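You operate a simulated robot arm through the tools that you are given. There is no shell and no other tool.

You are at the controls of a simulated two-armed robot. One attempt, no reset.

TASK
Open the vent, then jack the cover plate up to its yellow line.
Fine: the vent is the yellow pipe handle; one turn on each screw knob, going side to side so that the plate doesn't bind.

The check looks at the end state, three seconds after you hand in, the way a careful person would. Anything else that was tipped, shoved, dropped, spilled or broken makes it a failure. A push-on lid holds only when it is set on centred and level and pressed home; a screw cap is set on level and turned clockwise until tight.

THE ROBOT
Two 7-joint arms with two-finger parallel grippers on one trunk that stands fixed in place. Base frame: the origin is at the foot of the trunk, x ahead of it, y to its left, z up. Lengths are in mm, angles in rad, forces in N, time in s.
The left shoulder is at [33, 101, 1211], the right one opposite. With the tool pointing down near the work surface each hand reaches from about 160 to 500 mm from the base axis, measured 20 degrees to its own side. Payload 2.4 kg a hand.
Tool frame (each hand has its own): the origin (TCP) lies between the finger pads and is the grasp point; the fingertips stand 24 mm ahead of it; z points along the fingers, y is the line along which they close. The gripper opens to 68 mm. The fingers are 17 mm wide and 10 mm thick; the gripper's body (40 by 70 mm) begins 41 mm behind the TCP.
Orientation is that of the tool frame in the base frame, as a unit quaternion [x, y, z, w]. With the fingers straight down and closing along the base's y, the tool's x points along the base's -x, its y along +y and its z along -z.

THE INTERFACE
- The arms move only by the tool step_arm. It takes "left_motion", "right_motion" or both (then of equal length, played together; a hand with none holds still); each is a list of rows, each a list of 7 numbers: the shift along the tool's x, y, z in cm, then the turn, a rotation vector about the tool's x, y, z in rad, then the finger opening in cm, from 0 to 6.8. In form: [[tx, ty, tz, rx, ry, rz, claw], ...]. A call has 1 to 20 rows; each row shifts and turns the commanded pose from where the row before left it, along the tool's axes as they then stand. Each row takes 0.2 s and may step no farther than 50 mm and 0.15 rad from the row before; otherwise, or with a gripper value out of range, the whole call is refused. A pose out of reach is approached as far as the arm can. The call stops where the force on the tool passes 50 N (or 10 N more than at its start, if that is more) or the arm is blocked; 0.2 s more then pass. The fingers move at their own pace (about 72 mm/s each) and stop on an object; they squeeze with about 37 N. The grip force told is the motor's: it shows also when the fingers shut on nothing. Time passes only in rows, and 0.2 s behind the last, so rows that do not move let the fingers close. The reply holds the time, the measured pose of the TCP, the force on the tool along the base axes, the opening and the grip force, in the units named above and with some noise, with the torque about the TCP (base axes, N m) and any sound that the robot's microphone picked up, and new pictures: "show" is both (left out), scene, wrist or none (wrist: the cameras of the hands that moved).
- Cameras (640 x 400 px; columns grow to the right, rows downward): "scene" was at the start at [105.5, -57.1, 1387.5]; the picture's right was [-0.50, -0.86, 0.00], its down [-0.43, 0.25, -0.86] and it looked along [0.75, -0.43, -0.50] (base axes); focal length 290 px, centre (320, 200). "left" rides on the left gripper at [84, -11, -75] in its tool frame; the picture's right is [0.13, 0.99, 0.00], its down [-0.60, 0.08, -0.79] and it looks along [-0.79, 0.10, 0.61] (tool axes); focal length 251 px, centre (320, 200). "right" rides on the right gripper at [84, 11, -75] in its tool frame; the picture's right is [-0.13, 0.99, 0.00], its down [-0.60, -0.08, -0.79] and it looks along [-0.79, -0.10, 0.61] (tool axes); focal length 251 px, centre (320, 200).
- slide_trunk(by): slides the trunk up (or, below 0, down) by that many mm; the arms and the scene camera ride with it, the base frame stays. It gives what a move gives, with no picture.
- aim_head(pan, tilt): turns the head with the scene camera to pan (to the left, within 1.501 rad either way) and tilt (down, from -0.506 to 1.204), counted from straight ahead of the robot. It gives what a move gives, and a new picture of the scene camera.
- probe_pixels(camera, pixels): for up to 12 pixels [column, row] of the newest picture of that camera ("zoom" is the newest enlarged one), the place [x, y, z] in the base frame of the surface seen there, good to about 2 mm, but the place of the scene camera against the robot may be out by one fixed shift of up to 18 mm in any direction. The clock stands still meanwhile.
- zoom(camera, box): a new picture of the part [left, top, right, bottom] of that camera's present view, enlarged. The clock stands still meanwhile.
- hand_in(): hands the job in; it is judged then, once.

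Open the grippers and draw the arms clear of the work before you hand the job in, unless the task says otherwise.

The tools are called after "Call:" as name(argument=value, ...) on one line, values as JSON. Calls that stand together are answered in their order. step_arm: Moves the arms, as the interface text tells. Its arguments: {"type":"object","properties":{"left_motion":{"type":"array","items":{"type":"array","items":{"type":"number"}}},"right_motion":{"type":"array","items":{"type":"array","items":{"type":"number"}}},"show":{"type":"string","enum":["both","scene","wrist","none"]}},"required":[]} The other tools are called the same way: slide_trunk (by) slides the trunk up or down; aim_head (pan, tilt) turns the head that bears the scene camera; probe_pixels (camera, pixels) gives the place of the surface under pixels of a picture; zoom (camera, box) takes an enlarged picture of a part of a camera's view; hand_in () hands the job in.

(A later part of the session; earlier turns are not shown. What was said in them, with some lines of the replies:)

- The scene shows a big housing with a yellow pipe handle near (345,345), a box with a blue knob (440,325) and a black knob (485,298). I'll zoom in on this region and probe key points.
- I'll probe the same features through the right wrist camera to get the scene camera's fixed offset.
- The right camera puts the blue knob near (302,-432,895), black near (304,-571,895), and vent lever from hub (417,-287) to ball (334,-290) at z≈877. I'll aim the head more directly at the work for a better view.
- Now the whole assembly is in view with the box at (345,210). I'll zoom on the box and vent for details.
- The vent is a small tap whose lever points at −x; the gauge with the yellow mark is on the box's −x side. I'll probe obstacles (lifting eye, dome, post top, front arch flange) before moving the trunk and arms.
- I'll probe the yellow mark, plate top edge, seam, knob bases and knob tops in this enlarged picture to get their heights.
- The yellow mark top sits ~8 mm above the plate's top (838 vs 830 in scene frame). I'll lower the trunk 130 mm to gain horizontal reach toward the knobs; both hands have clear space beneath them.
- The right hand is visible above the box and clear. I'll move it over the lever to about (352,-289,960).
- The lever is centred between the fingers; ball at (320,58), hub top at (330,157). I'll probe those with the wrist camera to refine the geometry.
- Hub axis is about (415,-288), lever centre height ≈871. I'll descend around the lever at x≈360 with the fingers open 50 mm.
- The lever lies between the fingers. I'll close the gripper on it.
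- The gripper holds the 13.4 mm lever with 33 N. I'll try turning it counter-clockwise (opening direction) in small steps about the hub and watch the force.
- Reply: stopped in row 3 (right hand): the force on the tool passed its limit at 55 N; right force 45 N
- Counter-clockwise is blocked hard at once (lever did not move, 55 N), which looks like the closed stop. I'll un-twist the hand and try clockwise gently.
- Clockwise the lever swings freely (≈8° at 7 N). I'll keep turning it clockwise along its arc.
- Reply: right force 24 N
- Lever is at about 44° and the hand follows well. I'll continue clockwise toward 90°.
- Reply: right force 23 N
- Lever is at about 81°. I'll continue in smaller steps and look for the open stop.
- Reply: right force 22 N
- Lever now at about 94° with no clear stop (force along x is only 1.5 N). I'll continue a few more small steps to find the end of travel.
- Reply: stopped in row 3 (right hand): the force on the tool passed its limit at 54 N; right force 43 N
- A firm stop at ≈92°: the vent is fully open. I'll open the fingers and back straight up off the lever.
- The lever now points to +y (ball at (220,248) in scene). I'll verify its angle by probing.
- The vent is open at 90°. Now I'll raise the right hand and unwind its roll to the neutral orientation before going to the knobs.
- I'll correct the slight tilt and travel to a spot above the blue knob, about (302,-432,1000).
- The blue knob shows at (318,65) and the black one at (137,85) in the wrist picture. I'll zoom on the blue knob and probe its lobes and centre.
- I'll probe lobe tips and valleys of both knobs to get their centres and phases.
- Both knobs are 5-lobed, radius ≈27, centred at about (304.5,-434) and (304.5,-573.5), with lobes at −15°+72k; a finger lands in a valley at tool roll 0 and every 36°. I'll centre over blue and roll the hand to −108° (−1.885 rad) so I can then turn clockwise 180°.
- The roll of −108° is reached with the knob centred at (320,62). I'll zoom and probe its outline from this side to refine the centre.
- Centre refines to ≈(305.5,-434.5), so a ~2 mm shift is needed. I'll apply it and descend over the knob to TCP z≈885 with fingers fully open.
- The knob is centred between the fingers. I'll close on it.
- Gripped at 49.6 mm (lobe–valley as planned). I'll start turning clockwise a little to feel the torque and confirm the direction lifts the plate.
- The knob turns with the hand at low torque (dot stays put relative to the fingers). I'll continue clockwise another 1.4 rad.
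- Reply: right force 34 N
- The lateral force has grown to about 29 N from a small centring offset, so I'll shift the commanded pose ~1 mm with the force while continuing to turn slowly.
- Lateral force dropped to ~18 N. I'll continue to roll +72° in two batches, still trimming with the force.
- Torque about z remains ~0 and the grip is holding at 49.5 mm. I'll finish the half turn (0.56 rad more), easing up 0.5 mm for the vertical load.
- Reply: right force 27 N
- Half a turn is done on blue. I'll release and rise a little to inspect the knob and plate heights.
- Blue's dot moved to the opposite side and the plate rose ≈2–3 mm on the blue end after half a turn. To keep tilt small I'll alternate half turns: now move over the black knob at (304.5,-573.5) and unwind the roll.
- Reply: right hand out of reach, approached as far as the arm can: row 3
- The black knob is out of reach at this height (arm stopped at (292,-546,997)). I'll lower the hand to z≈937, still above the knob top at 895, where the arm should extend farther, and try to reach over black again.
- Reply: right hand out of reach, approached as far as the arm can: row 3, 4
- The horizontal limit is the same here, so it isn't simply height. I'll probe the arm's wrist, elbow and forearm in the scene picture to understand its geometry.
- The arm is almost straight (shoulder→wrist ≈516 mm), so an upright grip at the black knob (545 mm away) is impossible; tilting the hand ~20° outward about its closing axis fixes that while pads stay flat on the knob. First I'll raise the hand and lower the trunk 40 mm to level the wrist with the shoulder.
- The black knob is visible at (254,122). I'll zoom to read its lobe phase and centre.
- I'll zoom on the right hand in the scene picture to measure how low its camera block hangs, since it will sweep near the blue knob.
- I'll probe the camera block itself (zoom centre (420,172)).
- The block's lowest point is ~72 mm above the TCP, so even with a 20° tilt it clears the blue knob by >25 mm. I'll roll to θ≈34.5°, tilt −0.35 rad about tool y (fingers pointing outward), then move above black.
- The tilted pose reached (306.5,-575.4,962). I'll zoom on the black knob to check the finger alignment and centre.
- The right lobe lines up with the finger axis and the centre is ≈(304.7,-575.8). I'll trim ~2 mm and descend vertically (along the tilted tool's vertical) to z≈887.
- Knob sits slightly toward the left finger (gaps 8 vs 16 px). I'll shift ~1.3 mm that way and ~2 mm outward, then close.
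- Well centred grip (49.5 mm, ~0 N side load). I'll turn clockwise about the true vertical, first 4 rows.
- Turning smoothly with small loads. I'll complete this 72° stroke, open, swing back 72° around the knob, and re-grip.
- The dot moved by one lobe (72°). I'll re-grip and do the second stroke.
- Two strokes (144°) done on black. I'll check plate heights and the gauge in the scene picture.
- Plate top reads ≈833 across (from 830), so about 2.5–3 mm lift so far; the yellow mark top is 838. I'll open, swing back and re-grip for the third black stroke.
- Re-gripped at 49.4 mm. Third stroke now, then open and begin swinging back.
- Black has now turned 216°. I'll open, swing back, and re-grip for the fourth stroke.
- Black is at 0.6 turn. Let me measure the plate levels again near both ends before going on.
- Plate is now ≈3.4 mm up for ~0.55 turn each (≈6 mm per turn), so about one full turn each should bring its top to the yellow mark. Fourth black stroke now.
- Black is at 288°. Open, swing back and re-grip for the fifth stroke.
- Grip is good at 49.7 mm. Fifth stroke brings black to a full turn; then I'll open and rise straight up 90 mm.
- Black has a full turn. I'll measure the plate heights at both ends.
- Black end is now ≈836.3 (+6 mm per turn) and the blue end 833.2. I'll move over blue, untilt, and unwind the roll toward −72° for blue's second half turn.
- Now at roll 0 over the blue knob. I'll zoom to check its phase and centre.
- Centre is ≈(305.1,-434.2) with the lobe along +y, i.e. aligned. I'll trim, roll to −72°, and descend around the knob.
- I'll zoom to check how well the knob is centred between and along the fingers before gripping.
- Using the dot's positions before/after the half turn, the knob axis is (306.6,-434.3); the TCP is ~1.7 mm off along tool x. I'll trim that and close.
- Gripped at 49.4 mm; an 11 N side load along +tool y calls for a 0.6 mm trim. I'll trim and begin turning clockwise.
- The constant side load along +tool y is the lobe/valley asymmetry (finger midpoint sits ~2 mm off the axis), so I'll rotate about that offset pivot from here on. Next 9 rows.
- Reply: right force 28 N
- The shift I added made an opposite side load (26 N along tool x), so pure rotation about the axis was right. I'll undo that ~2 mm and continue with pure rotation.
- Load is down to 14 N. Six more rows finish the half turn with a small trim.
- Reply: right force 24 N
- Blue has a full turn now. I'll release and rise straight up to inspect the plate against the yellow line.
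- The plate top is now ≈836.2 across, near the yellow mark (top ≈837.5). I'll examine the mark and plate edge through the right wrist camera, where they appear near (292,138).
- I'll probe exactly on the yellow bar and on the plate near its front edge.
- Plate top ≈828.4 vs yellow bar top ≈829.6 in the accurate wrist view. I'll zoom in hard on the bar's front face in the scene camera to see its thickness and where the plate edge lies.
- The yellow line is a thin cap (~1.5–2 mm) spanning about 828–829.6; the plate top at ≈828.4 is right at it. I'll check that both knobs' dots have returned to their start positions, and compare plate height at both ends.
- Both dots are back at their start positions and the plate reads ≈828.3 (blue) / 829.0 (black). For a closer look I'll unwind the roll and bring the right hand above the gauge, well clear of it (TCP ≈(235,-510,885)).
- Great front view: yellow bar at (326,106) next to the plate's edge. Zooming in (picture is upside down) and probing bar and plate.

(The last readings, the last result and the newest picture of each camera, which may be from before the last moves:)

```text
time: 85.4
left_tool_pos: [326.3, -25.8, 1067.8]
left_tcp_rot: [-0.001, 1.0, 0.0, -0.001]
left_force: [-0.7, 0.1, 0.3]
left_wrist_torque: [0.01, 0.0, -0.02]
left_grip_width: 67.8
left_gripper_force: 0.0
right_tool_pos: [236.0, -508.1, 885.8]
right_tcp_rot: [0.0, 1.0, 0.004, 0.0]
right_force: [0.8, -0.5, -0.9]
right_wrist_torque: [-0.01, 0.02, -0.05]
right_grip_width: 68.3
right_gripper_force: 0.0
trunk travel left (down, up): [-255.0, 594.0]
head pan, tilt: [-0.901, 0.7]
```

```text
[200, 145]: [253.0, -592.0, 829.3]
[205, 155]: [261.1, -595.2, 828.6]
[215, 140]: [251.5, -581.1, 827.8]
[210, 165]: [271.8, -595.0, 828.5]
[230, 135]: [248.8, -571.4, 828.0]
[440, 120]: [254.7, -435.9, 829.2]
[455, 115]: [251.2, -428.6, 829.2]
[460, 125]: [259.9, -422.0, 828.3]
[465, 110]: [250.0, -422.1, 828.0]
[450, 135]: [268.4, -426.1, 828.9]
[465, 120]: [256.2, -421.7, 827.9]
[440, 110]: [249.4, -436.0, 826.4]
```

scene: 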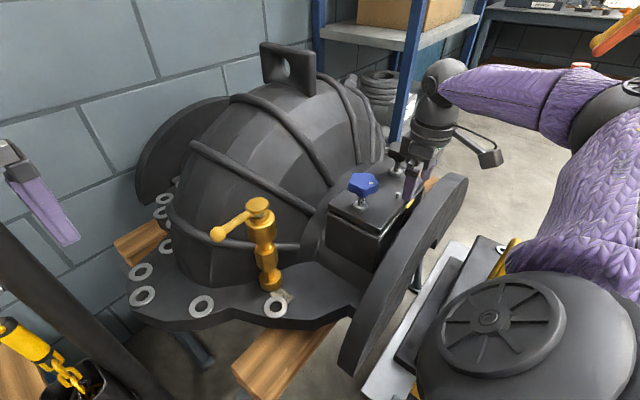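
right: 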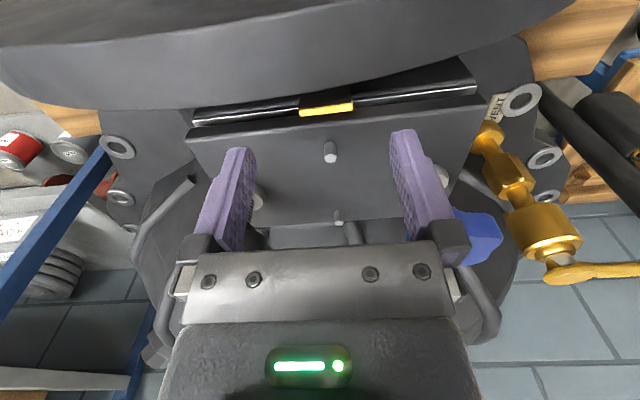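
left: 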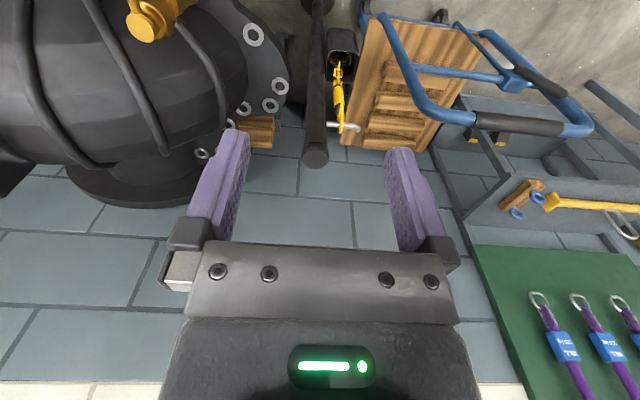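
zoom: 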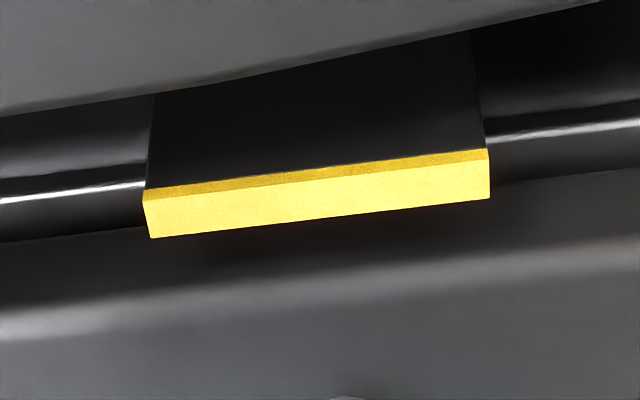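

The yellow cap spans ≈828.0–829.5 and the plate top reads ≈828.5 at both ends: level and right on the line. I'll withdraw the right hand upward and back to its parking spot.

Call:
step_arm(right_motion=[[0, 0, -4.0, 0, 0, 0, 6.8], [0, 0, -4.0, 0, 0, 0, 6.8], [0, 0, -4.0, 0, 0, 0, 6.8], [0.1, 4.2, 0, 0, 0, 0, 6.8], [0.1, 4.2, 0, 0, 0, 0, 6.8], [0.1, 4.2, 0, 0, 0, 0, 6.8], [0.1, 4.2, 0, 0, 0, 0, 6.8], [0.1, 4.2, 0, 0, 0, 0, 6.8], [0, 0, 0, 0, 0, 0, 6.8]], show="none")

Call:
slide_trunk(by=170)

Call:
aim_head(pan=-0.9, tilt=0.8)

```text
time: 87.4
left_tool_pos: [326.5, -26.6, 1067.0]
left_tcp_rot: [-0.001, 1.0, 0.0, -0.002]
left_force: [-0.7, -0.6, -0.4]
left_wrist_torque: [-0.01, -0.01, 0.0]
left_grip_width: 67.9
left_gripper_force: 0.1
right_tool_pos: [229.3, -298.2, 1007.0]
right_tcp_rot: [0.0, 1.0, 0.003, 0.0]
right_force: [-0.1, -0.6, -0.3]
right_wrist_torque: [0.0, 0.04, 0.0]
right_grip_width: 68.0
right_gripper_force: 0.1
trunk travel left (down, up): [-255.0, 594.0]
head pan, tilt: [-0.901, 0.7]
```

```text
time: 89.3
left_tool_pos: [326.8, -26.7, 1236.9]
left_tcp_rot: [-0.001, 1.0, 0.0, -0.001]
left_force: [-0.3, -0.3, -0.7]
left_wrist_torque: [0.02, 0.06, -0.03]
left_grip_width: 67.8
left_gripper_force: 0.0
right_tool_pos: [229.7, -298.1, 1176.2]
right_tcp_rot: [0.001, 1.0, 0.003, 0.0]
right_force: [0.7, 0.6, -0.6]
right_wrist_torque: [-0.01, 0.04, -0.01]
right_grip_width: 67.9
right_gripper_force: 0.0
trunk travel left (down, up): [-425.0, 424.0]
head pan, tilt: [-0.901, 0.7]
```

```text
time: 90.0
left_tool_pos: [325.7, -25.6, 1237.5]
left_tcp_rot: [-0.001, 1.0, 0.0, 0.001]
left_force: [-0.7, -0.7, -0.3]
left_wrist_torque: [0.03, -0.02, -0.01]
left_grip_width: 68.0
left_gripper_force: 0.1
right_tool_pos: [230.8, -299.0, 1178.2]
right_tcp_rot: [0.0, 1.0, 0.002, 0.001]
right_force: [1.0, 0.8, -0.1]
right_wrist_torque: [0.03, 0.0, 0.01]
right_grip_width: 67.9
right_gripper_force: 0.1
trunk travel left (down, up): [-425.0, 424.0]
head pan, tilt: [-0.901, 0.799]
```

scene: 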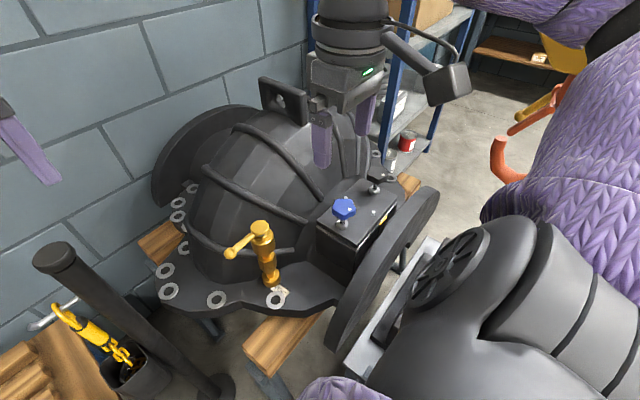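

The arms are clear. One last check of the vent lever and plate in this picture before handing in.

Call:
zoom(camera="scene", box=[210, 170, 430, 310])

Call:
probe_pixels(camera="scene", pixels=[[231, 253], [262, 229], [330, 228], [345, 238], [360, 218], [375, 205], [392, 197], [385, 218], [388, 214]])

```text
2.86 times, centred on (320, 240) of scene
```

zoom: 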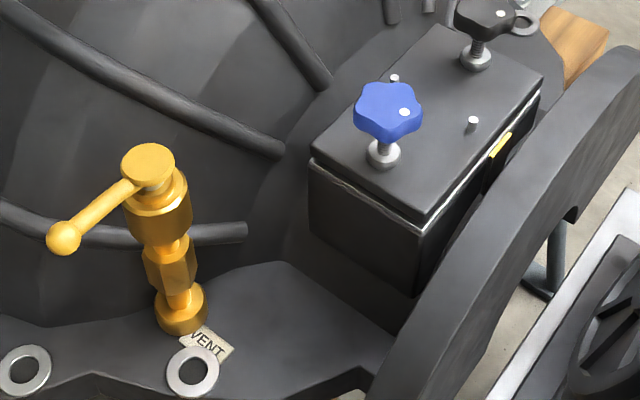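

```text
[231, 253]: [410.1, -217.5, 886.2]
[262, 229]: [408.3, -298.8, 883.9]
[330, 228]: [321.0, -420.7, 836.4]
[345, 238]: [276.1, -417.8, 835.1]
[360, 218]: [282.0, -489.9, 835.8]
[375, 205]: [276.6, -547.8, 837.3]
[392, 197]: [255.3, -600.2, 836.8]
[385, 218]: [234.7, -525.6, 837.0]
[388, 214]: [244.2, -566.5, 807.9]
```

The lever still points 90° from closed, the plate top (~836) is level and at the yellow bar (~837, same scene frame), and both hands are open and clear. Handing in.

Call:
hand_in()

```text
The job is handed in.
```

The vent is open and the cover plate is jacked up to its yellow line, level at both ends. I've handed the job in.

- **Vent:** The yellow handle would not move counter-clockwise. It swung freely clockwise about 90° to a firm stop, and I left it there.
- **Screw knobs:** Each knob got one full clockwise turn. Blue got a half turn, then black its whole turn, then blue its second half, so one side was never more than about half a turn ahead. Both white dots came back to where they started.
- **Plate height:** The plate rose about 6 mm. Its top reads about 828.5 mm at both ends, inside the yellow line's span of roughly 828.0–829.5 mm. The readings are good to about 2 mm each, so I averaged several.

The black knob was too far to reach with the hand upright. I gripped it with the hand tilted about 20° and turned it in five short strokes. I saw nothing else touched or moved. Both grippers are open and the arms are clear of the work.
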